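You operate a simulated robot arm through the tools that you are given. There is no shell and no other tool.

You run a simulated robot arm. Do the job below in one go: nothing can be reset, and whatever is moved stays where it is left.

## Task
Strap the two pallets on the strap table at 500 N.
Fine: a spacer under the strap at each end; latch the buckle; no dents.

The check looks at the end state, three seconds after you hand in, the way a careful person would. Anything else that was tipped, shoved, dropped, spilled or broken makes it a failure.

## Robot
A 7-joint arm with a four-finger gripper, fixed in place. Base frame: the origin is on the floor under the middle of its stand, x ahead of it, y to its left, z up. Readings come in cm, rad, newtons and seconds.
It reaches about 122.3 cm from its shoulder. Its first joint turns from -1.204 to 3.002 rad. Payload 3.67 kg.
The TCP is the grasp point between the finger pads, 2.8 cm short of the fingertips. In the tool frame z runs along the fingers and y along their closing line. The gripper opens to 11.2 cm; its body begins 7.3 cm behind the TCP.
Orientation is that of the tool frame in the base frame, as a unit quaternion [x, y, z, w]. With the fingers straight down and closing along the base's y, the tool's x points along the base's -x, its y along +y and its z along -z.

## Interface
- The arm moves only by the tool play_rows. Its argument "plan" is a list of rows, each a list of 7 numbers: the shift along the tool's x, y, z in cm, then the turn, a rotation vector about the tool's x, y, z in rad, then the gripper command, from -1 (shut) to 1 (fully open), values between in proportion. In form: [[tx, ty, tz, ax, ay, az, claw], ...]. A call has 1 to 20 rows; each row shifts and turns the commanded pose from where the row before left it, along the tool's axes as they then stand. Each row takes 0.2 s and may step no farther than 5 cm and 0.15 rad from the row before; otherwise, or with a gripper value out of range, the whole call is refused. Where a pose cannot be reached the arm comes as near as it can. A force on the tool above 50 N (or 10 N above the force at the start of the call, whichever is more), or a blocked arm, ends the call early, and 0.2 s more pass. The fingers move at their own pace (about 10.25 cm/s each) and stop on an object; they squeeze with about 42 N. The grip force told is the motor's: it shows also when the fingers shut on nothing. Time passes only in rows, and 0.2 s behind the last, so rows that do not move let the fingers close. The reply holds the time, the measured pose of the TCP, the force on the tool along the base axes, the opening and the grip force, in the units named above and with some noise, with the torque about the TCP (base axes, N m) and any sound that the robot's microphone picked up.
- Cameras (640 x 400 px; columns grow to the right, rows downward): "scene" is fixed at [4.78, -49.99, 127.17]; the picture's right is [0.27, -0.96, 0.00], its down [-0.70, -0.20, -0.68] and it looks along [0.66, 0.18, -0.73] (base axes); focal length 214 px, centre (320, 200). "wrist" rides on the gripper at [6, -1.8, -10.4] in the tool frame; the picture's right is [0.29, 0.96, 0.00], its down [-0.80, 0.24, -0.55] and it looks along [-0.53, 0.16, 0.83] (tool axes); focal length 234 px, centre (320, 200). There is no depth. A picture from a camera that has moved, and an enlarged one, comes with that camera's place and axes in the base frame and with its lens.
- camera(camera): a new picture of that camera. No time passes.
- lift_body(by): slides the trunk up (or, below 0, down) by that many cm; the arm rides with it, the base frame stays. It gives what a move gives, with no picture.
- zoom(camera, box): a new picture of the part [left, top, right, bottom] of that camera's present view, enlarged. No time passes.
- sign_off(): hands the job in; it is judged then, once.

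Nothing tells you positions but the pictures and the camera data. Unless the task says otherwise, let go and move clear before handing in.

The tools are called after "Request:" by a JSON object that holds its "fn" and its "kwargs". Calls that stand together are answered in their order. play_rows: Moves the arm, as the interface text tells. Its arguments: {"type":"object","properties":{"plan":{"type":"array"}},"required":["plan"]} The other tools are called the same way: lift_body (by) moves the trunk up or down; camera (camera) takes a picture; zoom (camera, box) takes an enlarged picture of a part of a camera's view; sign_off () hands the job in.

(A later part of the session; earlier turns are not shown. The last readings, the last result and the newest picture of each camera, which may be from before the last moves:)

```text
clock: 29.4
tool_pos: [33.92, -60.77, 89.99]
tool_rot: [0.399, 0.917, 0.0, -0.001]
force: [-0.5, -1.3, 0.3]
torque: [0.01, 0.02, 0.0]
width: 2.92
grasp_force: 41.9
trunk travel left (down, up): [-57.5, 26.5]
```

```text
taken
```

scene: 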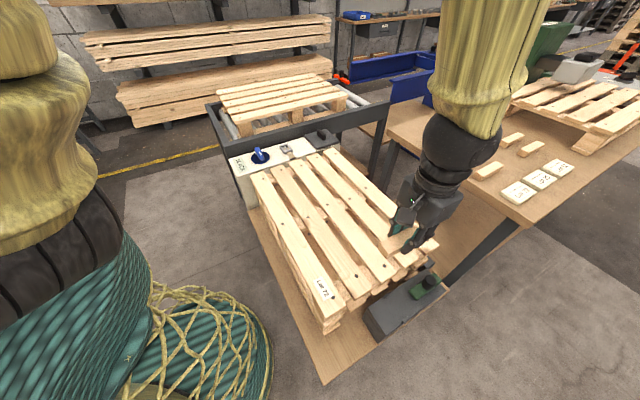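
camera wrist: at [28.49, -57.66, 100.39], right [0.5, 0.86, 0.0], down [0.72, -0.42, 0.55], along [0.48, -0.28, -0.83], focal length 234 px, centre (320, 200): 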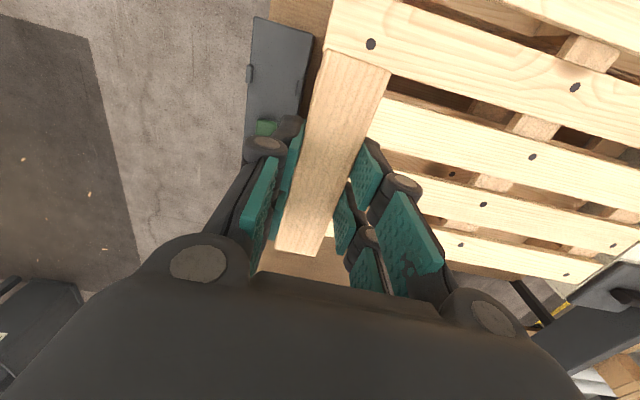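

Now at u≈19.0, n≈67.0. I'll shift 0.5 cm inward and descend toward the slat, stopping short to check.

Request:
{"fn": "play_rows", "kwargs": {"plan": [[0, 0.5, 3, 0, 0, 0, -1], [0, 0, 3, 0, 0, 0, -1], [0, 0, 3, 0, 0, 0, -1], [0, 0, 2.5, 0, 0, 0, -1], [0, 0, 2, 0, 0, 0, -1], [0, 0, 1.0, 0, 0, 0, -1], [0, 0, 0, 0, 0, 0, -1]]}}

Request:
{"fn": "camera", "kwargs": {"camera": "wrist"}}

Request:
{"fn": "zoom", "kwargs": {"camera": "scene", "box": [340, 200, 460, 300]}}

```text
clock: 31.0
tool_pos: [34.57, -60.09, 75.56]
tool_rot: [0.398, 0.917, -0.001, 0.0]
force: [0.4, -1.0, -0.3]
torque: [0.0, -0.03, -0.04]
width: 2.9
grasp_force: 41.9
trunk travel left (down, up): [-57.5, 26.5]
```

```text
taken
camera wrist: at [29.06, -57.02, 85.91], right [0.5, 0.86, 0.0], down [0.72, -0.42, 0.55], along [0.48, -0.28, -0.83], focal length 234 px, centre (320, 200)
```

wrist: 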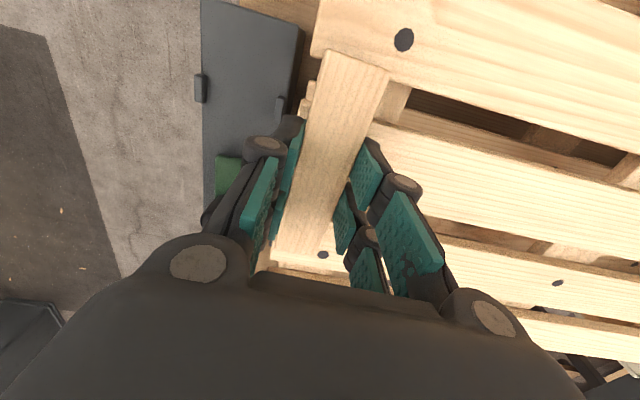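

```text
4.00 times, centred on (400, 250) of scene
camera zoom: at [4.78, -49.99, 127.17], right [0.27, -0.96, 0.0], down [-0.7, -0.2, -0.68], along [0.66, 0.18, -0.73], focal length 858 px, centre (0, 0)
```

zoom: 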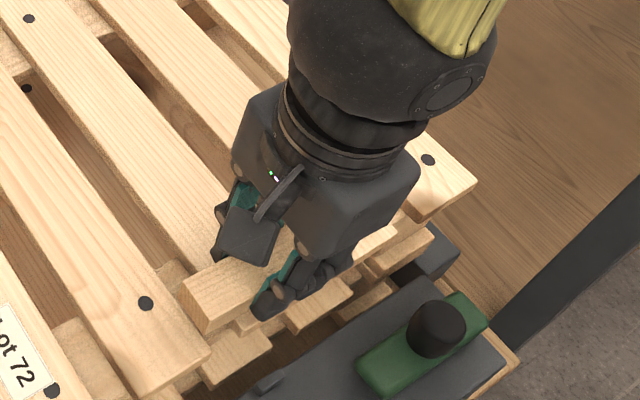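

Request:
{"fn": "play_rows", "kwargs": {"plan": [[0, 0, 0, 0, 0, 0, -1]]}}

Request:
{"fn": "zoom", "kwargs": {"camera": "wrist", "box": [190, 0, 450, 270]}}

```text
clock: 31.4
tool_pos: [34.51, -60.06, 75.46]
tool_rot: [0.399, 0.917, 0.0, 0.0]
force: [0.5, 0.4, 0.2]
torque: [-0.02, -0.04, 0.02]
width: 2.91
grasp_force: 41.7
trunk travel left (down, up): [-57.5, 26.5]
```

```text
1.48 times, centred on (320, 135) of wrist
camera zoom: at [29.06, -57.01, 85.92], right [0.5, 0.86, 0.0], down [0.72, -0.42, 0.55], along [0.48, -0.28, -0.83], focal length 347 px, centre (320, 296)
```

zoom: 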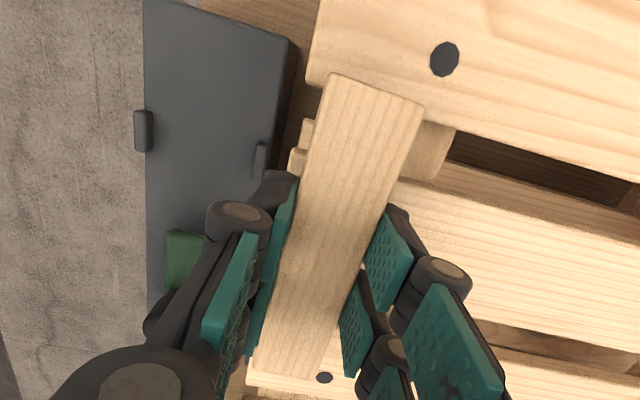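

The spacer is about 3° off square and 0.2 cm short of the edge. I'll correct both and lower gently until contact.

Request:
{"fn": "play_rows", "kwargs": {"plan": [[0, -0.2, 0, 0, 0, -0.045, -1], [0, 0, 0.7, 0, 0, 0, -1], [0, 0, 0.5, 0, 0, 0, -1], [0, 0, 0.2, 0, 0, 0, -1], [0, 0, 0, 0, 0, 0, -1]]}}

Request:
{"fn": "zoom", "kwargs": {"camera": "scene", "box": [360, 230, 440, 300]}}

Request:
{"fn": "zoom", "kwargs": {"camera": "wrist", "box": [190, 0, 450, 270]}}

```text
clock: 32.6
tool_pos: [34.45, -60.16, 74.03]
tool_rot: [0.378, 0.926, 0.0, -0.001]
force: [-0.2, 0.5, 1.5]
torque: [-0.04, -0.07, 0.02]
width: 2.9
grasp_force: 41.9
trunk travel left (down, up): [-57.5, 26.5]
```

```text
5.71 times, centred on (400, 265) of scene
camera zoom: at [4.78, -49.99, 127.17], right [0.27, -0.96, 0.0], down [-0.7, -0.2, -0.68], along [0.66, 0.18, -0.73], focal length 1226 px, centre (-137, -171)
```

zoom: 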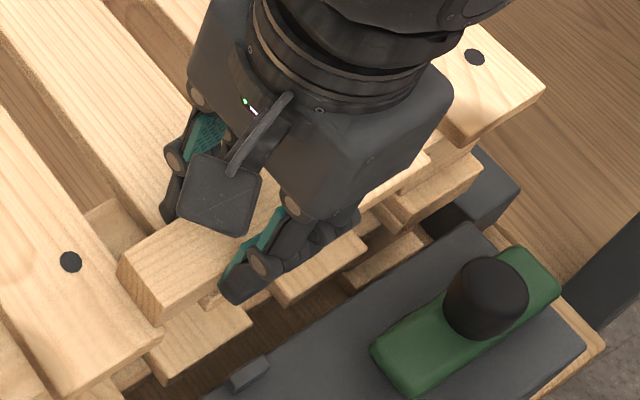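

```text
1.48 times, centred on (320, 135) of wrist
camera zoom: at [28.78, -57.35, 84.5], right [0.46, 0.89, 0.0], down [0.74, -0.39, 0.55], along [0.49, -0.26, -0.83], focal length 347 px, centre (320, 296)
```

zoom: 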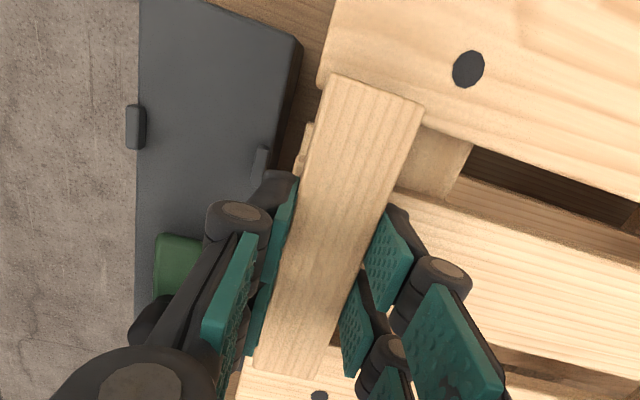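

Request:
{"fn": "play_rows", "kwargs": {"plan": [[0, 0, 0.2, 0, 0, 0, -1], [0, 0, 0, 0, 0, 0, -1]]}}

Request:
{"fn": "play_rows", "kwargs": {"plan": [[0, 0, 0.15, 0, 0, 0, -1], [0, 0, 0, 0, 0, 0, -1]]}}

```text
clock: 33.2
tool_pos: [34.4, -60.15, 74.01]
tool_rot: [0.378, 0.926, -0.001, 0.001]
force: [6.3, -2.3, 28.8]
torque: [0.36, 0.21, -0.01]
width: 2.94
grasp_force: 42.3
trunk travel left (down, up): [-57.5, 26.5]
```

```text
clock: 33.8
tool_pos: [34.31, -60.08, 74.04]
tool_rot: [0.377, 0.926, 0.0, 0.002]
force: [11.3, -4.0, 38.7]
torque: [-0.12, -0.35, -0.02]
width: 2.91
grasp_force: 41.9
trunk travel left (down, up): [-57.5, 26.5]
```

Contact is at TCP z≈74.0. I'll relieve the press and release gently.

Request:
{"fn": "play_rows", "kwargs": {"plan": [[0, 0, -0.33, 0, 0, 0, -1], [0, 0, 0, 0, 0, 0, -1]]}}

Request:
{"fn": "zoom", "kwargs": {"camera": "wrist", "box": [190, 0, 450, 270]}}

```text
clock: 34.4
tool_pos: [34.17, -60.28, 73.92]
tool_rot: [0.379, 0.925, 0.0, -0.001]
force: [0.5, 0.1, -0.6]
torque: [0.01, -0.02, 0.02]
width: 2.92
grasp_force: 42.1
trunk travel left (down, up): [-57.5, 26.5]
```

```text
1.48 times, centred on (320, 135) of wrist
camera zoom: at [28.56, -57.4, 84.43], right [0.47, 0.89, 0.0], down [0.74, -0.39, 0.55], along [0.49, -0.26, -0.83], focal length 347 px, centre (320, 296)
```

zoom: 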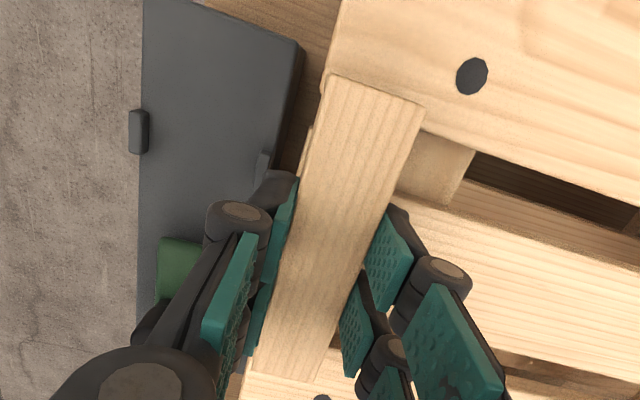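

The spacer is seated square with its outer edge essentially flush with the slat end. Releasing and rising.

Request:
{"fn": "play_rows", "kwargs": {"plan": [[0, 0, 0, 0, 0, 0, -0.35], [0, 0, 0, 0, 0, 0, -0.2], [0, 0, 0, 0, 0, 0, -0.1], [0, 0, -0.5, 0, 0, 0, -0.1], [0, 0, -1.5, 0, 0, 0, -0.1], [0, 0, -3, 0, 0, 0, -0.1], [0, 0, -4, 0, 0, 0, -0.1], [0, 0, -4, 0, 0, 0, -0.1], [0, 0, -3, 0, 0, 0, -0.1]]}}

Request:
{"fn": "camera", "kwargs": {"camera": "wrist"}}

Request:
{"fn": "zoom", "kwargs": {"camera": "scene", "box": [340, 200, 460, 300]}}

```text
clock: 36.4
tool_pos: [34.12, -60.17, 90.11]
tool_rot: [0.378, 0.926, 0.0, -0.001]
force: [0.1, 0.1, -0.2]
torque: [-0.03, 0.0, -0.01]
width: 5.04
grasp_force: 0.0
trunk travel left (down, up): [-57.5, 26.5]
```

```text
taken
camera wrist: at [28.59, -57.29, 100.59], right [0.46, 0.89, 0.0], down [0.74, -0.39, 0.55], along [0.49, -0.26, -0.83], focal length 234 px, centre (320, 200)
```

wrist: 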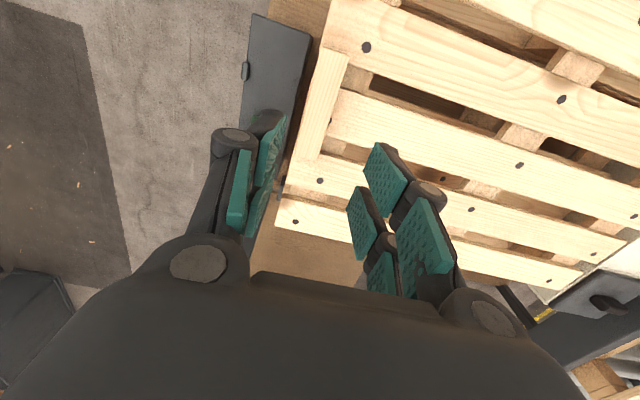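

```text
4.00 times, centred on (400, 250) of scene
camera zoom: at [4.78, -49.99, 127.17], right [0.27, -0.96, 0.0], down [-0.7, -0.2, -0.68], along [0.66, 0.18, -0.73], focal length 858 px, centre (0, 0)
```

zoom: 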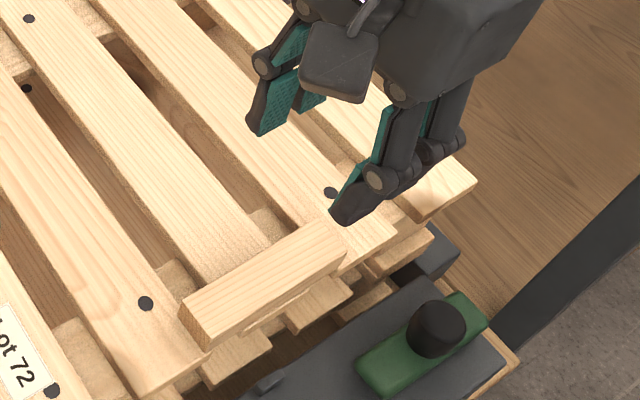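

The first spacer is flush on the slat end. Next I'll fetch spacer B at about (76.4, -90.5).

Request:
{"fn": "play_rows", "kwargs": {"plan": [[-3.67, 0.57, 0, 0, 0, 0, -0.1], [-3.67, 0.57, 0, 0, 0, 0, -0.1], [-3.67, 0.57, 0, 0, 0, 0, -0.1], [-3.67, 0.57, 0, 0, 0, 0, -0.1], [-3.67, 0.57, 0, 0, 0, 0, -0.1], [-3.67, 0.57, 0, 0, 0, 0, -0.1], [-3.67, 0.57, 0, 0, 0, 0, -0.1], [-3.67, 0.57, 0, 0, 0, 0, -0.1], [-3.67, 0.57, 0, 0, 0, 0, -0.1], [-3.67, 0.57, 0, 0, 0, 0, -0.1], [-3.67, 0.57, 0, 0, 0, 0, -0.1], [-3.67, 0.57, 0, 0, 0, 0, -0.1], [-3.67, 0.57, 0, 0, 0, 0, -0.1], [-3.67, 0.57, 0, 0, 0, 0, -0.1], [0, 0, 0, 0, 0, 0, -0.1]]}}

Request:
{"fn": "camera", "kwargs": {"camera": "wrist"}}

```text
clock: 39.6
tool_pos: [76.3, -90.93, 89.84]
tool_rot: [0.378, 0.926, 0.003, 0.0]
force: [-0.5, 0.2, 0.0]
torque: [0.0, -0.09, 0.0]
width: 5.03
grasp_force: 0.1
trunk travel left (down, up): [-57.5, 26.5]
```

```text
taken
camera wrist: at [70.74, -88.18, 100.23], right [0.47, 0.89, 0.01], down [0.74, -0.39, 0.55], along [0.49, -0.25, -0.83], focal length 234 px, centre (320, 200)
```

wrist: 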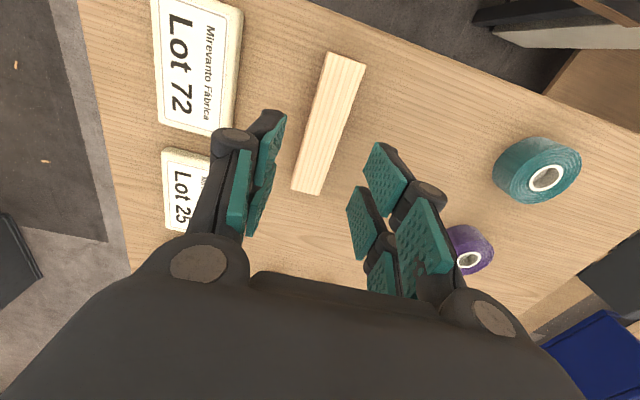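

Request:
{"fn": "play_rows", "kwargs": {"plan": [[-0.3, 0.1, 2.5, 0, 0, 0, -0.1], [0, 0, 2.5, 0, 0, 0, -0.1], [0, 0, 1.5, 0, 0, 0, -0.1], [0, 0, 1.2, 0, 0, 0, -0.1], [0, 0, 0.7, 0, 0, 0, -0.1], [0, 0, 0, 0, 0, 0, -0.1]]}}

Request:
{"fn": "camera", "kwargs": {"camera": "wrist"}}

```text
clock: 41.0
tool_pos: [76.83, -90.62, 81.6]
tool_rot: [0.379, 0.926, 0.0, 0.0]
force: [1.1, 0.2, 0.3]
torque: [0.02, 0.0, 0.01]
width: 5.04
grasp_force: 0.1
trunk travel left (down, up): [-57.5, 26.5]
```

```text
taken
camera wrist: at [71.29, -87.85, 92.02], right [0.46, 0.89, 0.0], down [0.74, -0.39, 0.55], along [0.49, -0.26, -0.83], focal length 234 px, centre (320, 200)
```

wrist: 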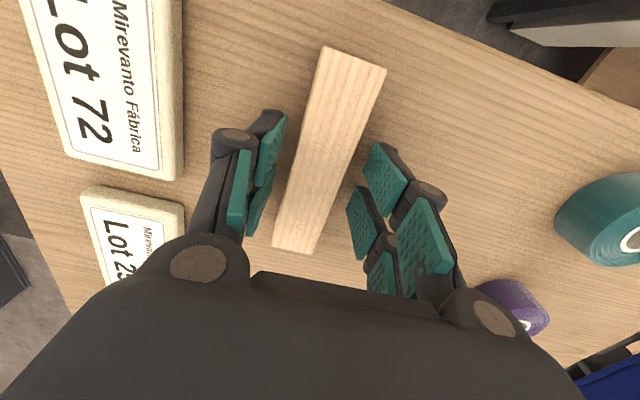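

Request:
{"fn": "play_rows", "kwargs": {"plan": [[0, -0.15, 0.5, 0, 0, 0, -0.1], [0, 0, 0, 0, 0, 0, -0.35], [0, 0, 0, 0, 0, 0, -0.5], [0, 0, 0, 0, 0, 0, -0.8], [0, 0, 0, 0, 0, 0, -1], [0, 0, 0, 0, 0, 0, -1]]}}

Request:
{"fn": "play_rows", "kwargs": {"plan": [[0, 0, -0.3, 0, 0, 0, -1], [0, 0, -0.3, 0, 0, 0, -1], [0, 0, -0.3, 0, 0, 0, -1], [0, 0, -0.3, 0, 0, 0, -1]]}}

Request:
{"fn": "camera", "kwargs": {"camera": "wrist"}}

```text
clock: 42.4
tool_pos: [76.93, -90.85, 81.27]
tool_rot: [0.378, 0.926, 0.001, -0.001]
force: [0.7, 0.7, 0.0]
torque: [0.0, -0.01, 0.01]
width: 2.92
grasp_force: 42.4
trunk travel left (down, up): [-57.5, 26.5]
```

```text
clock: 43.4
tool_pos: [76.86, -90.81, 82.4]
tool_rot: [0.378, 0.926, 0.0, 0.001]
force: [0.1, -0.3, -0.2]
torque: [0.0, 0.02, 0.0]
width: 2.93
grasp_force: 42.0
trunk travel left (down, up): [-57.5, 26.5]
```

```text
taken
camera wrist: at [71.22, -87.93, 92.79], right [0.46, 0.89, 0.0], down [0.74, -0.39, 0.55], along [0.49, -0.26, -0.83], focal length 234 px, centre (320, 200)
```

wrist: 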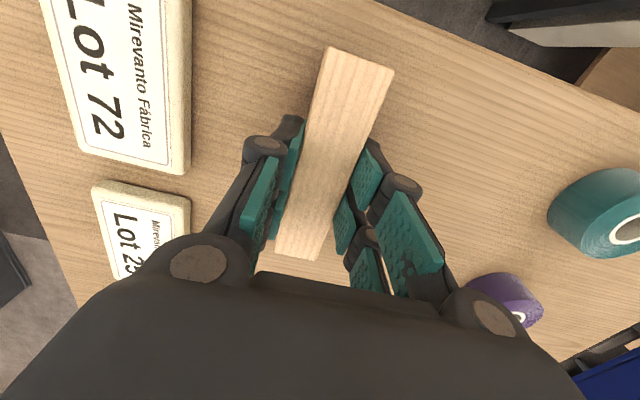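

Spacer B is lifting cleanly. I'll raise it and carry it high over to the panel end of the pallet stack.

Request:
{"fn": "play_rows", "kwargs": {"plan": [[0, 0, -0.6, 0, 0, 0, -1], [0, 0, -1, 0, 0, 0, -1], [0, 0, -1.5, 0, 0, 0.015, -1], [0, 0, -2, 0, 0, 0, -1], [0, 0, -2.5, 0, 0, 0, -1], [0, 0, -2.5, 0, 0, 0, -1], [0, 0, -2, 0, 0, 0, -1], [0, 0, 0, 0, 0, 0, -1]]}}

Request:
{"fn": "camera", "kwargs": {"camera": "scene"}}

```text
clock: 45.2
tool_pos: [76.89, -90.73, 94.72]
tool_rot: [0.385, 0.923, -0.001, 0.0]
force: [0.3, 0.1, -0.5]
torque: [-0.02, 0.01, 0.01]
width: 2.9
grasp_force: 41.6
trunk travel left (down, up): [-57.5, 26.5]
```

```text
taken
```

scene: 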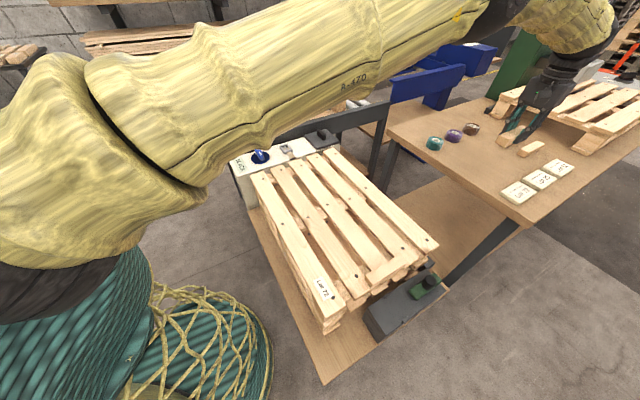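

Request:
{"fn": "play_rows", "kwargs": {"plan": [[1.8, 1.6, 0, 0, 0, 0, -1], [2.84, 2.61, 0, 0, 0, 0, -1], [2.84, 2.61, 0, 0, 0, 0, -1], [2.84, 2.61, 0, 0, 0, 0, -1], [2.84, 2.61, 0, 0, 0, 0, -1], [2.84, 2.61, 0, 0, 0, 0, -1], [2.84, 2.61, 0, 0, 0, 0, -1], [2.84, 2.61, 0, 0, 0, 0, -1], [2.84, 2.61, 0, 0, 0, 0, -1], [2.84, 2.61, 0, 0, 0, 0, -1], [2.84, 2.61, 0, 0, 0, 0, -1], [2.84, 2.61, 0, 0, 0, 0, -1], [2.84, 2.61, 0, 0, 0, 0, -1], [2.84, 2.61, 0, 0, 0, 0, -1], [2.84, 2.61, 0, 0, 0, 0, -1], [2.84, 2.61, 0, 0, 0, 0, -1], [2.84, 2.61, 0, 0, 0, 0, -1], [2.5, 2.3, 0, 0, 0, 0, -1], [0.7, 0.6, 0, 0, 0, 0, -1], [0, 0, 0, 0, 0, 0, -1]]}}

Request:
{"fn": "camera", "kwargs": {"camera": "wrist"}}

Request:
{"fn": "camera", "kwargs": {"camera": "scene"}}

```text
clock: 49.4
tool_pos: [74.37, -22.41, 94.54]
tool_rot: [0.384, 0.923, 0.0, 0.0]
force: [-0.2, 0.5, -1.3]
torque: [0.01, 0.01, -0.01]
width: 2.93
grasp_force: 41.6
trunk travel left (down, up): [-57.5, 26.5]
```

```text
taken
camera wrist: at [68.79, -19.53, 104.96], right [0.48, 0.88, 0.0], down [0.73, -0.4, 0.55], along [0.49, -0.26, -0.83], focal length 234 px, centre (320, 200)
```

wrist: 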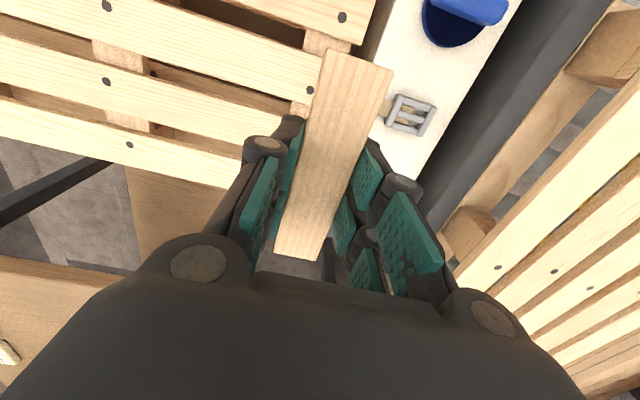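

```text
taken
```

scene: 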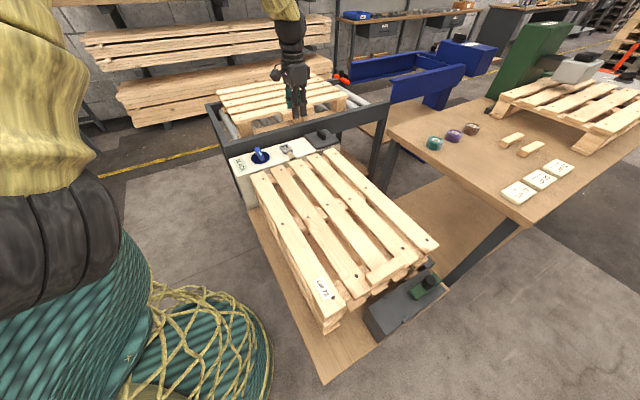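

Request:
{"fn": "zoom", "kwargs": {"camera": "wrist", "box": [260, 0, 460, 130]}}

Request:
{"fn": "zoom", "kwargs": {"camera": "scene", "box": [225, 120, 345, 205]}}

```text
3.08 times, centred on (360, 65) of wrist
camera zoom: at [68.79, -19.53, 104.96], right [0.48, 0.88, 0.0], down [0.73, -0.4, 0.55], along [0.49, -0.26, -0.83], focal length 720 px, centre (197, 615)
```

zoom: 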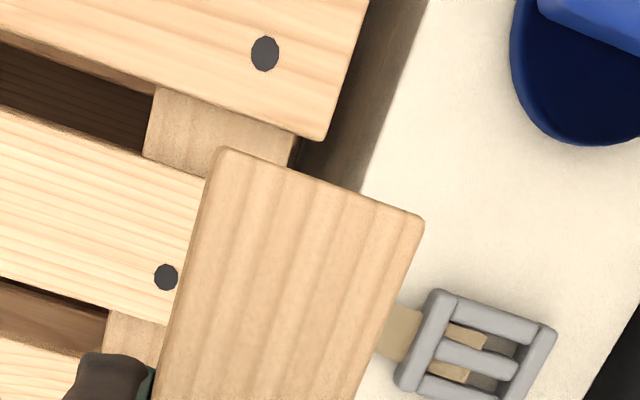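

```text
4.71 times, centred on (285, 162) of scene
camera zoom: at [4.78, -49.99, 127.17], right [0.27, -0.96, 0.0], down [-0.7, -0.2, -0.68], along [0.66, 0.18, -0.73], focal length 1009 px, centre (485, 376)
```

zoom: 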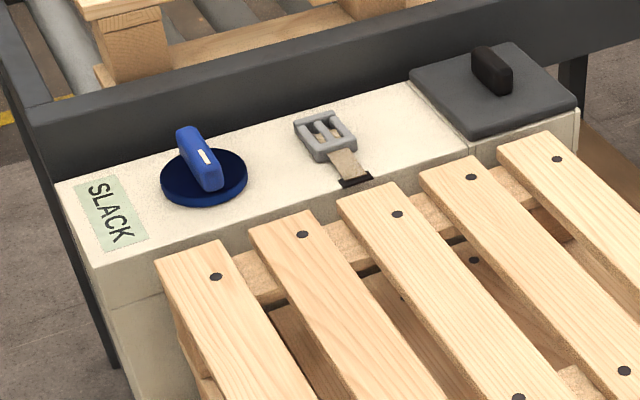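

The slat end here is at u≈-39.9 and the panel edge at u≈-41.9. I'll shift so the spacer sits at u≈-38, n≈67, then descend and stop short of contact to check.

Request:
{"fn": "play_rows", "kwargs": {"plan": [[1.4, 1.3, 0, 0, 0, 0, -1], [0, 0, 3, 0, 0, 0, -1], [0, 0, 4, 0, 0, 0, -1], [0, 0, 4, 0, 0, 0, -1], [0, 0, 4, 0, 0, 0, -1], [0, 0, 2.5, 0, 0, 0, -1], [0, 0, 1, 0, 0, 0, -1], [0, 0, 0, 0, 0, 0, -1]]}}

Request:
{"fn": "zoom", "kwargs": {"camera": "wrist", "box": [190, 0, 450, 270]}}

Request:
{"fn": "zoom", "kwargs": {"camera": "scene", "box": [225, 110, 345, 205]}}

```text
clock: 51.2
tool_pos: [74.2, -20.69, 75.96]
tool_rot: [0.386, 0.922, 0.0, 0.0]
force: [0.2, 0.0, -0.5]
torque: [0.02, 0.03, -0.01]
width: 2.91
grasp_force: 42.4
trunk travel left (down, up): [-57.5, 26.5]
```

```text
1.48 times, centred on (320, 135) of wrist
camera zoom: at [68.66, -17.86, 86.33], right [0.48, 0.88, 0.0], down [0.73, -0.4, 0.55], along [0.49, -0.26, -0.83], focal length 347 px, centre (320, 296)
```

zoom: 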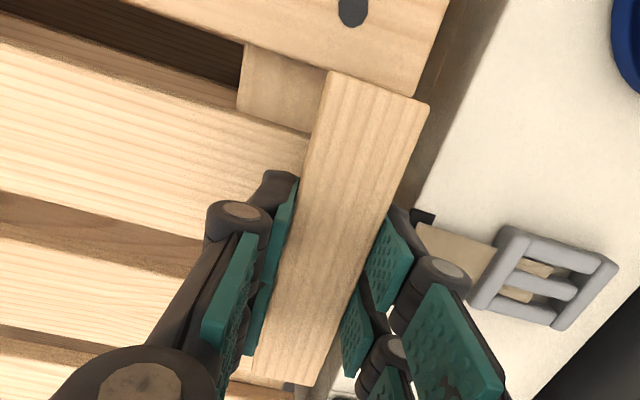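

```text
4.21 times, centred on (285, 158) of scene
camera zoom: at [4.78, -49.99, 127.17], right [0.27, -0.96, 0.0], down [-0.7, -0.2, -0.68], along [0.66, 0.18, -0.73], focal length 903 px, centre (467, 379)
```

zoom: 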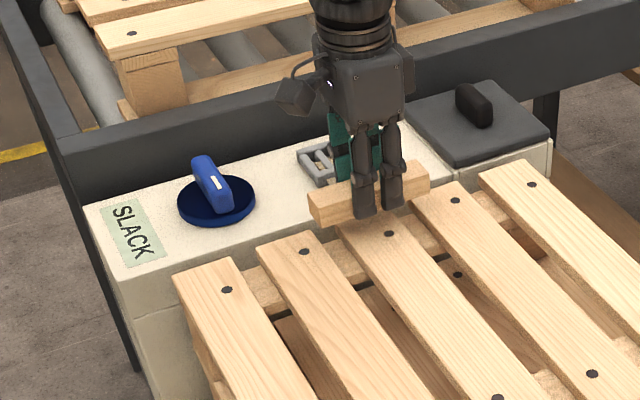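

Request:
{"fn": "play_rows", "kwargs": {"plan": [[0, 0.25, 0, 0, 0, 0, -1], [0, 0, 0.8, 0, 0, 0, -1], [0, 0, 0.6, 0, 0, 0, -1], [0, 0, 0.3, 0, 0, 0, -1], [0, 0, 0, 0, 0, 0, -1]]}}

Request:
{"fn": "play_rows", "kwargs": {"plan": [[0, 0, 0.2, 0, 0, 0, -1], [0, 0, 0, 0, 0, 0, -1]]}}

```text
clock: 52.4
tool_pos: [74.29, -20.4, 74.24]
tool_rot: [0.385, 0.923, 0.0, 0.0]
force: [0.0, -0.6, -0.6]
torque: [0.01, 0.01, 0.05]
width: 2.92
grasp_force: 42.4
trunk travel left (down, up): [-57.5, 26.5]
```

```text
clock: 53.0
tool_pos: [74.34, -20.32, 74.0]
tool_rot: [0.385, 0.923, 0.001, -0.001]
force: [0.4, -0.7, -0.7]
torque: [-0.01, 0.0, -0.02]
width: 2.91
grasp_force: 42.5
trunk travel left (down, up): [-57.5, 26.5]
```

Request:
{"fn": "play_rows", "kwargs": {"plan": [[0, 0, 0.2, 0, 0, 0, -1], [0, 0, 0, 0, 0, 0, -1]]}}

Request:
{"fn": "play_rows", "kwargs": {"plan": [[0, 0, 0.15, 0, 0, 0, -1], [0, 0, 0, 0, 0, 0, -1]]}}

Request:
{"fn": "zoom", "kwargs": {"camera": "scene", "box": [265, 130, 325, 180]}}

```text
clock: 53.6
tool_pos: [74.29, -20.3, 73.71]
tool_rot: [0.385, 0.923, 0.0, 0.0]
force: [-0.3, 0.0, -0.5]
torque: [-0.03, 0.01, -0.02]
width: 2.92
grasp_force: 41.9
trunk travel left (down, up): [-57.5, 26.5]
```

```text
clock: 54.2
tool_pos: [74.16, -20.5, 73.73]
tool_rot: [0.386, 0.923, 0.001, 0.0]
force: [-0.1, -0.3, 0.0]
torque: [0.01, 0.0, -0.01]
width: 2.89
grasp_force: 42.3
trunk travel left (down, up): [-57.5, 26.5]
```

```text
8.00 times, centred on (295, 155) of scene
camera zoom: at [4.78, -49.99, 127.17], right [0.27, -0.96, 0.0], down [-0.7, -0.2, -0.68], along [0.66, 0.18, -0.73], focal length 1716 px, centre (520, 560)
```

zoom: 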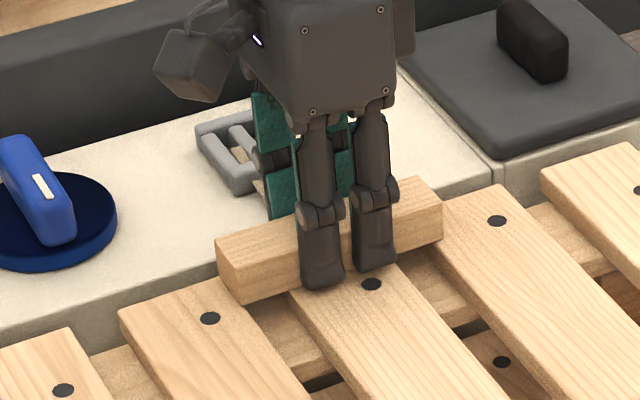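

Request:
{"fn": "play_rows", "kwargs": {"plan": [[0, 0, 0.15, 0, 0, 0, -1], [0, 0, 0, 0, 0, 0, -1]]}}

Request:
{"fn": "play_rows", "kwargs": {"plan": [[0, 0, 0.15, 0, 0, 0, -1], [0, 0, 0, 0, 0, 0, -1]]}}

```text
clock: 54.8
tool_pos: [74.27, -20.33, 73.73]
tool_rot: [0.385, 0.923, 0.001, 0.001]
force: [3.0, -3.9, 10.5]
torque: [0.28, 0.34, 0.02]
width: 2.92
grasp_force: 41.5
trunk travel left (down, up): [-57.5, 26.5]
```

```text
clock: 55.4
tool_pos: [74.2, -20.36, 73.7]
tool_rot: [0.385, 0.923, -0.001, 0.002]
force: [6.5, -4.1, 30.3]
torque: [0.36, 0.37, -0.03]
width: 2.94
grasp_force: 42.1
trunk travel left (down, up): [-57.5, 26.5]
```

Contact at TCP z≈73.7. I'll relieve the press, release slightly and rise.

Request:
{"fn": "play_rows", "kwargs": {"plan": [[0, 0, -0.25, 0, 0, 0, -1], [0, 0, 0, 0, 0, 0, -0.45], [0, 0, 0, 0, 0, 0, -0.35], [0, 0, 0, 0, 0, 0, -0.25], [0, 0, -0.3, 0, 0, 0, -0.25], [0, 0, -0.5, 0, 0, 0, -0.2], [0, 0, -1.5, 0, 0, 0, -0.2], [0, 0, -3, 0, 0, 0, -0.2], [0, 0, -4, 0, 0, 0, -0.2], [0, 0, -4, 0, 0, 0, -0.1]]}}

Request:
{"fn": "camera", "kwargs": {"camera": "wrist"}}

Request:
{"fn": "zoom", "kwargs": {"camera": "scene", "box": [225, 110, 345, 205]}}

```text
clock: 57.6
tool_pos: [73.92, -20.53, 87.23]
tool_rot: [0.386, 0.923, 0.0, 0.001]
force: [-0.3, 0.1, -0.7]
torque: [0.02, 0.0, 0.01]
width: 5.05
grasp_force: 0.1
trunk travel left (down, up): [-57.5, 26.5]
```

```text
taken
camera wrist: at [68.3, -17.61, 97.61], right [0.48, 0.88, 0.0], down [0.73, -0.4, 0.55], along [0.49, -0.26, -0.83], focal length 234 px, centre (320, 200)
```

wrist: 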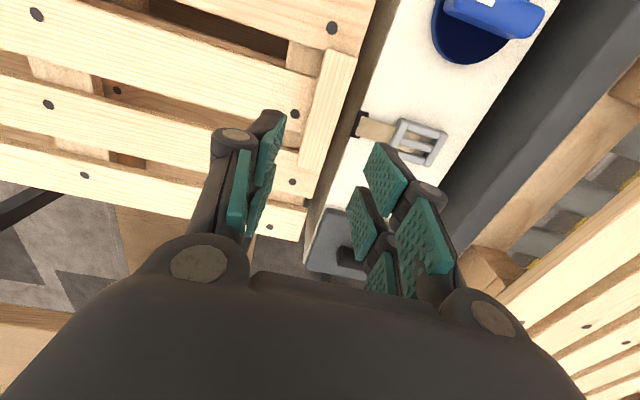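

```text
4.21 times, centred on (285, 158) of scene
camera zoom: at [4.78, -49.99, 127.17], right [0.27, -0.96, 0.0], down [-0.7, -0.2, -0.68], along [0.66, 0.18, -0.73], focal length 903 px, centre (467, 379)
```

zoom: 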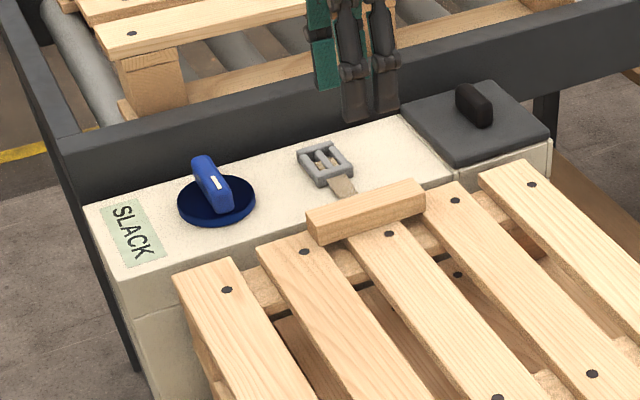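

Both spacers are placed. Now I'll look closely at the buckle, dial and grey cover.

Request:
{"fn": "zoom", "kwargs": {"camera": "wrist", "box": [300, 0, 560, 170]}}

Request:
{"fn": "zoom", "kwargs": {"camera": "scene", "box": [270, 110, 350, 170]}}

```text
2.35 times, centred on (430, 85) of wrist
camera zoom: at [68.3, -17.61, 97.61], right [0.48, 0.88, 0.0], down [0.73, -0.4, 0.55], along [0.49, -0.26, -0.83], focal length 551 px, centre (61, 471)
```

zoom: 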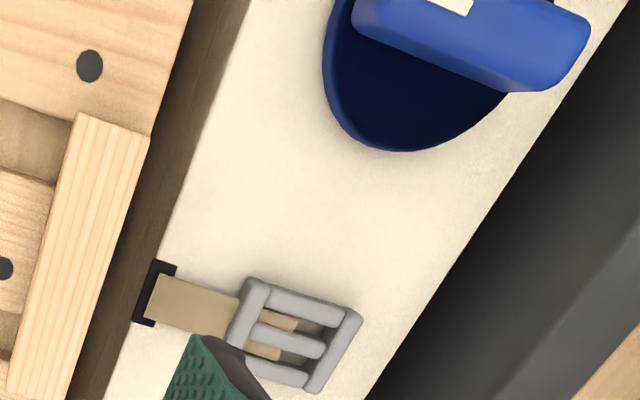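

```text
6.67 times, centred on (310, 140) of scene
camera zoom: at [4.78, -49.99, 127.17], right [0.27, -0.96, 0.0], down [-0.7, -0.2, -0.68], along [0.66, 0.18, -0.73], focal length 1430 px, centre (387, 600)
```

zoom: 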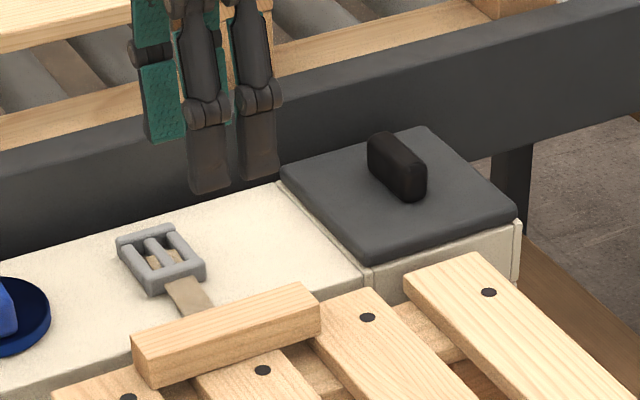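

The buckle is about 4.3 cm wide by 6.2 cm long, centred at n≈67, u≈-49.3. Before taking it, I'll rotate the gripper 90° and check that I can reach the dark box in that orientation, which also gives a close look at the slide.

Request:
{"fn": "play_rows", "kwargs": {"plan": [[0, 0, -3, 0, 0, -0.1427, 0], [0, 0, -3, 0, 0, -0.1427, 0], [0, 0, -2, 0, 0, -0.1427, 0], [0, 0, 0, 0, 0, -0.1427, 0], [0, 0, 0, 0, 0, -0.1427, 0], [0, 0, 0, 0, 0, -0.1427, 0], [0, 0, 0, 0, 0, -0.1427, 0], [0, 0, 0, 0, 0, -0.1427, 0], [0, 0, 0, 0, 0, -0.1427, 0], [0, 0, 0, 0, 0, -0.1427, 0], [0, 0, 0, 0, 0, -0.1427, 0], [0, 0, 0, 0, 0, 0, 0]]}}

Request:
{"fn": "camera", "kwargs": {"camera": "wrist"}}

```text
clock: 60.2
tool_pos: [74.31, -20.16, 95.01]
tool_rot: [-0.381, 0.925, 0.0, 0.0]
force: [0.6, 0.2, 0.1]
torque: [-0.02, -0.02, 0.01]
width: 5.61
grasp_force: 0.1
trunk travel left (down, up): [-57.5, 26.5]
```

```text
taken
camera wrist: at [71.21, -25.84, 105.43], right [-0.88, 0.48, 0.0], down [0.4, 0.73, 0.55], along [0.26, 0.49, -0.83], focal length 234 px, centre (320, 200)
```

wrist: 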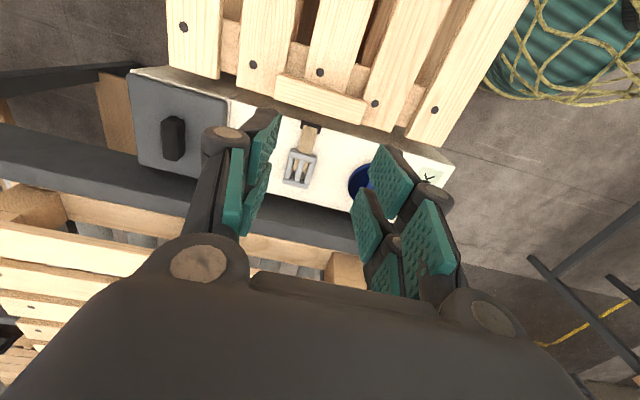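

Request:
{"fn": "play_rows", "kwargs": {"plan": [[4.27, -0.03, 0, 0, 0, 0, 0], [4.27, -0.03, 0, 0, 0, 0, 0], [4.27, -0.03, 0, 0, 0, 0, 0], [4.27, -0.03, 0, 0, 0, 0, 0], [4.27, -0.03, 0, 0, 0, 0, 0], [4.27, -0.03, 0, 0, 0, 0, 0], [4.27, -0.03, 0, 0, 0, 0, 0], [4.27, -0.03, 0, 0, 0, 0, 0], [4.27, -0.03, 0, 0, 0, 0, 0], [4.27, -0.03, 0, 0, 0, 0, 0], [4.27, -0.03, 0, 0, 0, 0, 0], [4.27, -0.03, 0, 0, 0, 0, 0], [4.27, -0.03, 0, 0, 0, 0, 0], [4.27, -0.03, 0, 0, 0, 0, 0], [4.27, -0.03, 0, 0, 0, 0, 0], [0, 0, 0, 0, 0, 0, 0]]}}

Request:
{"fn": "camera", "kwargs": {"camera": "wrist"}}

Request:
{"fn": "camera", "kwargs": {"camera": "scene"}}

```text
clock: 63.6
tool_pos: [28.94, -65.68, 94.86]
tool_rot: [-0.38, 0.925, 0.0, 0.0]
force: [0.2, -0.3, -0.8]
torque: [-0.01, 0.01, -0.02]
width: 5.57
grasp_force: 0.0
trunk travel left (down, up): [-57.5, 26.5]
```

```text
taken
camera wrist: at [25.82, -71.23, 105.26], right [-0.88, 0.48, 0.0], down [0.4, 0.73, 0.55], along [0.26, 0.49, -0.83], focal length 234 px, centre (320, 200)
```

wrist: 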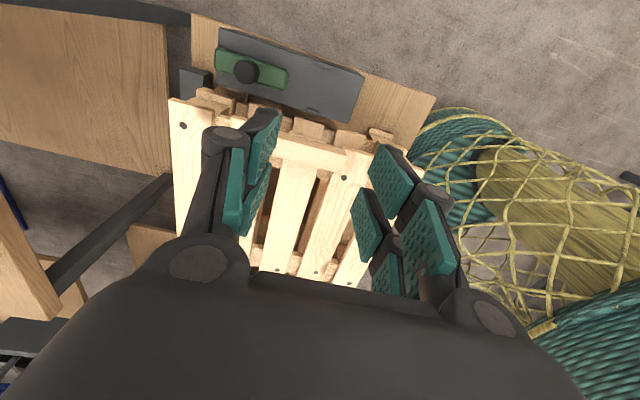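

```text
taken
```

scene: 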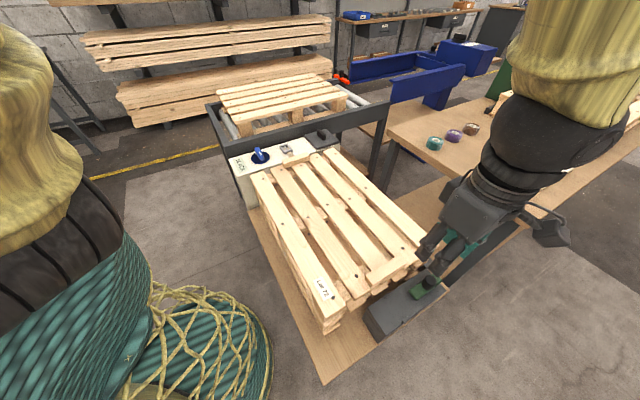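

Request:
{"fn": "zoom", "kwargs": {"camera": "wrist", "box": [180, 10, 400, 150]}}

Request:
{"fn": "zoom", "kwargs": {"camera": "wrist", "box": [200, 30, 300, 100]}}

```text
2.86 times, centred on (290, 80) of wrist
camera zoom: at [25.82, -71.23, 105.26], right [-0.88, 0.48, 0.0], down [0.4, 0.73, 0.55], along [0.26, 0.49, -0.83], focal length 669 px, centre (406, 543)
```

zoom: 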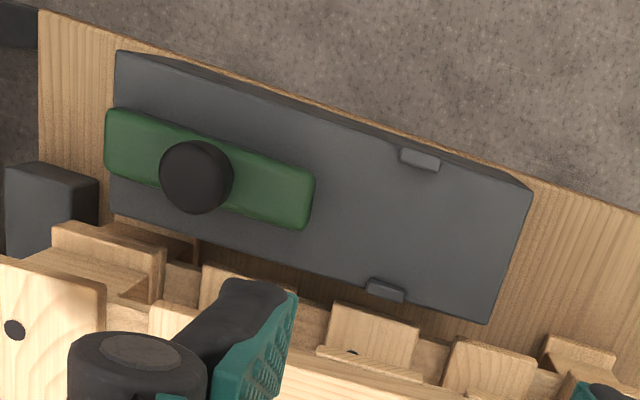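

```text
5.71 times, centred on (250, 65) of wrist
camera zoom: at [25.82, -71.23, 105.26], right [-0.88, 0.48, 0.0], down [0.4, 0.73, 0.55], along [0.26, 0.49, -0.83], focal length 1338 px, centre (720, 971)
```

zoom: 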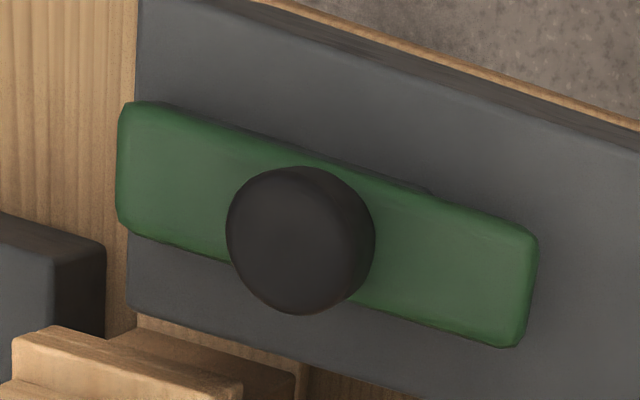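

Both orientations reach the dark box. The strap leaves the buckle on its +u side, so I want to turn the buckle 180° in yaw so that the strap side faces the pallets when it's docked. I'll fly back above the buckle and test rotating the wrist the other way, so I can grip there and unwind during the carry.

Request:
{"fn": "play_rows", "kwargs": {"plan": [[-4.49, 0, 0, 0, 0, 0, 0], [-4.49, 0, 0, 0, 0, 0, 0], [-4.49, 0, 0, 0, 0, 0, 0], [-4.49, 0, 0, 0, 0, 0, 0], [-4.49, 0, 0, 0, 0, 0, 0], [-4.49, 0, 0, 0, 0, 0, 0], [-4.49, 0, 0, 0, 0, 0, 0], [-4.49, 0, 0, 0, 0, 0, 0], [-4.49, 0, 0, 0, 0, 0, 0], [-4.49, 0, 0, 0, 0, 0, 0], [-4.49, 0, 0, 0, 0, 0, 0], [-4.49, 0, 0, 0, 0, 0, 0], [-4.49, 0, 0, 0, 0, 0, 0], [-4.49, 0, 0, 0, 0, 0, 0], [-4.49, 0, 0, 0, 0, 0, 0], [-4.49, 0, 0, 0, 0, 0, 0], [-4.49, 0, 0, 0, 0, 0, 0]]}}

Request:
{"fn": "play_rows", "kwargs": {"plan": [[0, 0, 0, 0, 0, 0.143, 0], [0, 0, 0, 0, 0, 0.143, 0], [0, 0, 0, 0, 0, 0.143, 0], [0, 0, 0, 0, 0, 0.143, 0], [0, 0, 0, 0, 0, 0.143, 0], [0, 0, 0, 0, 0, 0.143, 0], [0, 0, 0, 0, 0, 0.143, 0], [0, 0, 0, 0, 0, 0.143, 0], [0, 0, 0, 0, 0, 0.143, 0], [0, 0, 0, 0, 0, 0.143, 0], [0, 0, 0, 0, 0, 0.143, 0], [0, 0, 0, 0, 0, 0.143, 0], [0, 0, 0, 0, 0, 0.143, 0], [0, 0, 0, 0, 0, 0.143, 0], [0, 0, 0, 0, 0, 0.143, 0], [0, 0, 0, 0, 0, 0.143, 0], [0, 0, 0, 0, 0, 0.143, 0], [0, 0, 0, 0, 0, 0.143, 0]]}}

Request:
{"fn": "camera", "kwargs": {"camera": "wrist"}}

```text
clock: 67.2
tool_pos: [83.29, -12.03, 94.64]
tool_rot: [-0.38, 0.925, 0.0, -0.001]
force: [0.0, 0.4, -0.4]
torque: [-0.03, 0.04, 0.01]
width: 5.57
grasp_force: 0.0
trunk travel left (down, up): [-57.5, 26.5]
```

```text
clock: 71.0
tool_pos: [83.57, -12.89, 95.22]
tool_rot: [0.787, 0.616, 0.006, -0.009]
force: [-0.4, 0.0, 0.9]
torque: [-0.03, -0.01, 0.0]
width: 5.61
grasp_force: 0.1
trunk travel left (down, up): [-57.5, 26.5]
```

```text
taken
camera wrist: at [83.13, -7.01, 105.77], right [1.0, 0.05, 0.0], down [0.04, -0.84, 0.54], along [0.03, -0.53, -0.84], focal length 234 px, centre (320, 200)
```

wrist: 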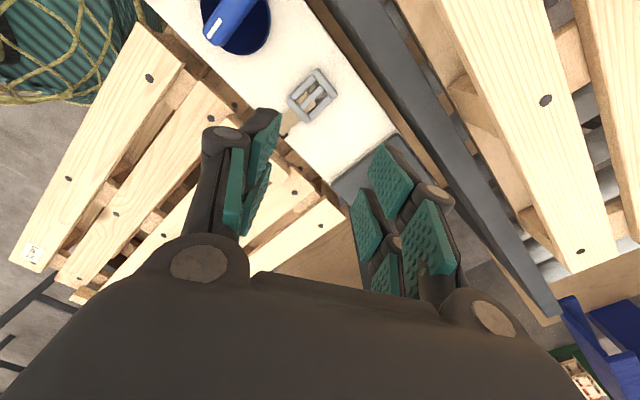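

Request:
{"fn": "play_rows", "kwargs": {"plan": [[0, 0, 0, 0, 0, 0.141, 0], [0, 0, 0, 0, 0, 0.141, 0], [0, 0, 0, 0, 0, 0.141, 0], [0, 0, 0, 0, 0, 0.141, 0], [0, 0, 0, 0, 0, 0, 0]]}}

Request:
{"fn": "camera", "kwargs": {"camera": "wrist"}}

Request:
{"fn": "camera", "kwargs": {"camera": "scene"}}

```text
clock: 72.4
tool_pos: [83.65, -14.95, 95.08]
tool_rot: [0.934, 0.357, 0.009, -0.027]
force: [0.1, -0.2, 0.4]
torque: [0.0, -0.01, -0.02]
width: 5.6
grasp_force: 0.1
trunk travel left (down, up): [-57.5, 26.5]
stopped in row 5: the arm was blocked; the commanded pose is now the measured one
```

```text
taken
camera wrist: at [86.96, -10.38, 105.77], right [0.85, -0.52, -0.03], down [-0.43, -0.74, 0.51], along [-0.29, -0.42, -0.86], focal length 234 px, centre (320, 200)
```

wrist: 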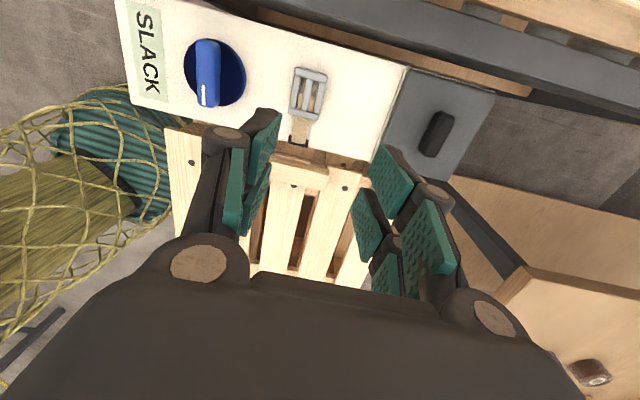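

```text
taken
```

scene: 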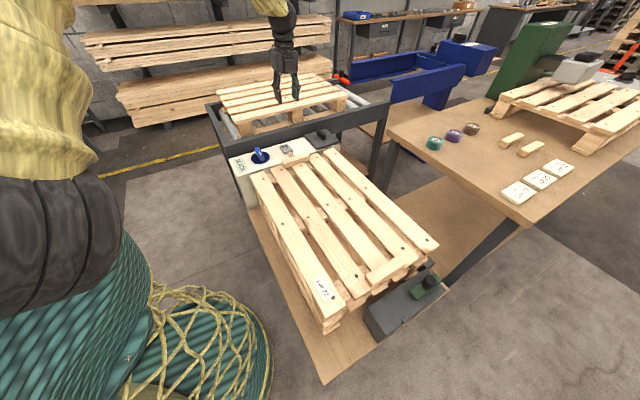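

The wrist blocks near θ≈2.0 at this end, so I can't grip the buckle fully turned around here. I'll undo that tilt and rotate back to the tested orientation.

Request:
{"fn": "play_rows", "kwargs": {"plan": [[0, 0, 0, -0.044, -0.036, -0.12, 0], [0, 0, 0, 0, 0, -0.14, 0], [0, 0, 0, 0, 0, -0.14, 0], [0, 0, 0, 0, 0, -0.14, 0], [0, 0, 0, 0, 0, -0.14, 0], [0, 0, 0, 0, 0, -0.14, 0], [0, 0, 0, 0, 0, -0.14, 0], [0, 0, 0, 0, 0, -0.14, 0], [0, 0, 0, 0, 0, -0.14, 0], [0, 0, 0, 0, 0, -0.14, 0], [0, 0, 0, 0, 0, -0.14, 0], [0, 0, 0, 0, 0, -0.14, 0], [0, 0, 0, 0, 0, -0.14, 0], [0, 0, 0, 0, 0, -0.14, 0], [0, 0, 0, 0, 0, -0.14, 0], [0, 0, 0, 0, 0, -0.14, 0], [0, 0, 0, 0, 0, -0.14, 0], [0, 0, 0, 0, 0, -0.14, 0], [0, 0, 0, 0, 0, -0.14, 0]]}}

Request:
{"fn": "play_rows", "kwargs": {"plan": [[0, 0, 0, 0, 0, -0.14, 0], [0, 0, 0, 0, 0, -0.14, 0], [0, 0, 0, 0, 0, -0.14, 0], [0, 0, 0, 0, 0, -0.13, 0], [0, 0, 0, 0, 0, 0, 0]]}}

```text
clock: 76.4
tool_pos: [83.78, -14.78, 95.12]
tool_rot: [-0.116, 0.993, -0.001, 0.002]
force: [-0.3, -1.0, 0.6]
torque: [0.03, 0.0, 0.01]
width: 5.59
grasp_force: 0.0
trunk travel left (down, up): [-57.5, 26.5]
```

```text
clock: 77.6
tool_pos: [83.81, -14.86, 95.15]
tool_rot: [-0.381, 0.925, -0.001, 0.001]
force: [0.9, 0.3, 0.4]
torque: [-0.01, 0.0, -0.01]
width: 5.59
grasp_force: 0.0
trunk travel left (down, up): [-57.5, 26.5]
```

Orientation is restored. Next I'll align over the buckle centre, open to about 8 cm and descend part way to check.

Request:
{"fn": "play_rows", "kwargs": {"plan": [[-0.53, 2.77, 0, 0, 0, 0, 0.43], [0, 0, 3, 0, 0, 0, 0.43], [0, 0, 4, 0, 0, 0, 0.43], [0, 0, 4, 0, 0, 0, 0.43], [0, 0, 3, 0, 0, 0, 0.43], [0, 0, 0, 0, 0, 0, 0.43]]}}

Request:
{"fn": "camera", "kwargs": {"camera": "wrist"}}

Request:
{"fn": "zoom", "kwargs": {"camera": "scene", "box": [225, 90, 345, 180]}}

```text
clock: 79.0
tool_pos: [82.27, -12.81, 81.27]
tool_rot: [-0.381, 0.925, -0.001, 0.002]
force: [-0.5, 0.8, 0.3]
torque: [0.0, 0.01, -0.01]
width: 8.0
grasp_force: 0.2
trunk travel left (down, up): [-57.5, 26.5]
```

```text
taken
camera wrist: at [79.08, -18.3, 91.58], right [-0.88, 0.48, 0.0], down [0.4, 0.73, 0.55], along [0.27, 0.49, -0.83], focal length 234 px, centre (320, 200)
```

wrist: 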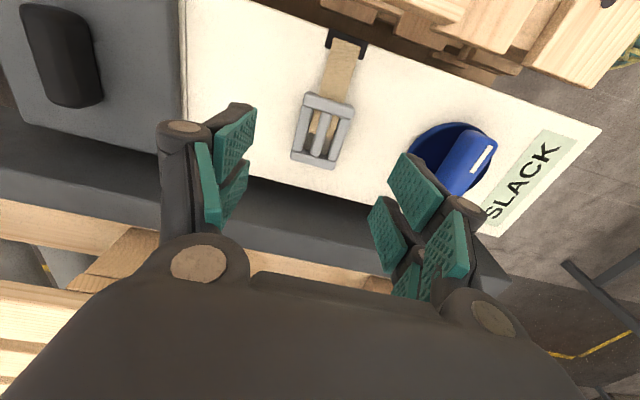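

```text
4.44 times, centred on (285, 135) of scene
camera zoom: at [4.78, -49.99, 127.17], right [0.27, -0.96, 0.0], down [-0.7, -0.2, -0.68], along [0.66, 0.18, -0.73], focal length 953 px, centre (476, 489)
```

zoom: 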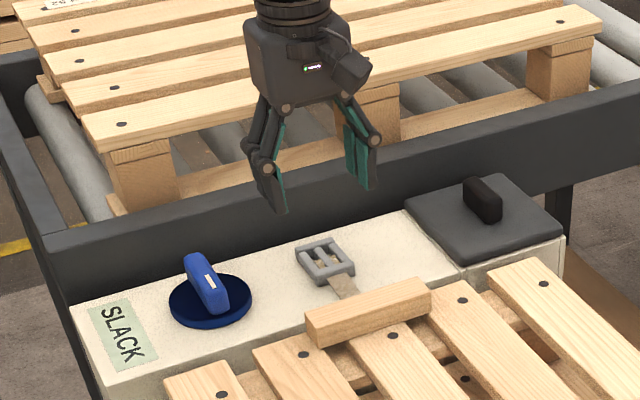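

Request:
{"fn": "play_rows", "kwargs": {"plan": [[0, 0.35, 2.5, 0, 0, 0, 0.2], [0, 0, 2.5, 0, 0, 0, 0.2], [0, 0, 1.5, 0, 0, 0, 0.2], [0, 0, 0.8, 0, 0, 0, 0.2], [0, 0, 0, 0, 0, 0, 0.2]]}}

Request:
{"fn": "camera", "kwargs": {"camera": "wrist"}}

Request:
{"fn": "zoom", "kwargs": {"camera": "scene", "box": [255, 110, 335, 170]}}

```text
clock: 80.2
tool_pos: [81.99, -12.43, 73.78]
tool_rot: [-0.381, 0.925, -0.002, 0.002]
force: [0.0, 0.0, -0.2]
torque: [0.04, 0.0, -0.02]
width: 6.7
grasp_force: 0.1
trunk travel left (down, up): [-57.5, 26.5]
```

```text
taken
camera wrist: at [78.97, -17.95, 84.21], right [-0.88, 0.48, 0.0], down [0.4, 0.73, 0.55], along [0.27, 0.49, -0.83], focal length 234 px, centre (320, 200)
```

wrist: 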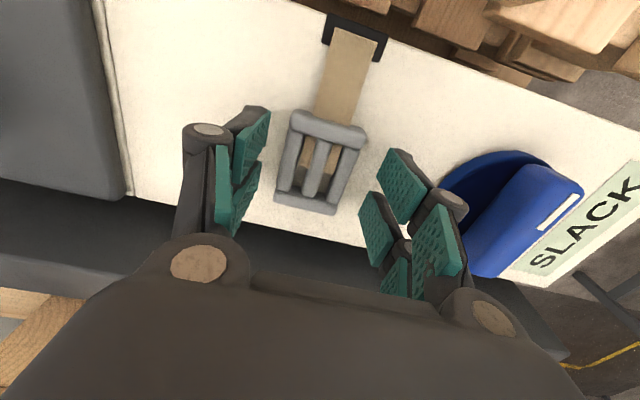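

```text
6.67 times, centred on (295, 140) of scene
camera zoom: at [4.78, -49.99, 127.17], right [0.27, -0.96, 0.0], down [-0.7, -0.2, -0.68], along [0.66, 0.18, -0.73], focal length 1430 px, centre (487, 600)
```

zoom: 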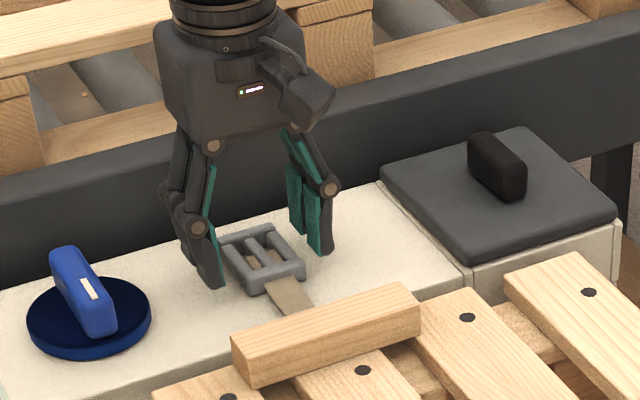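

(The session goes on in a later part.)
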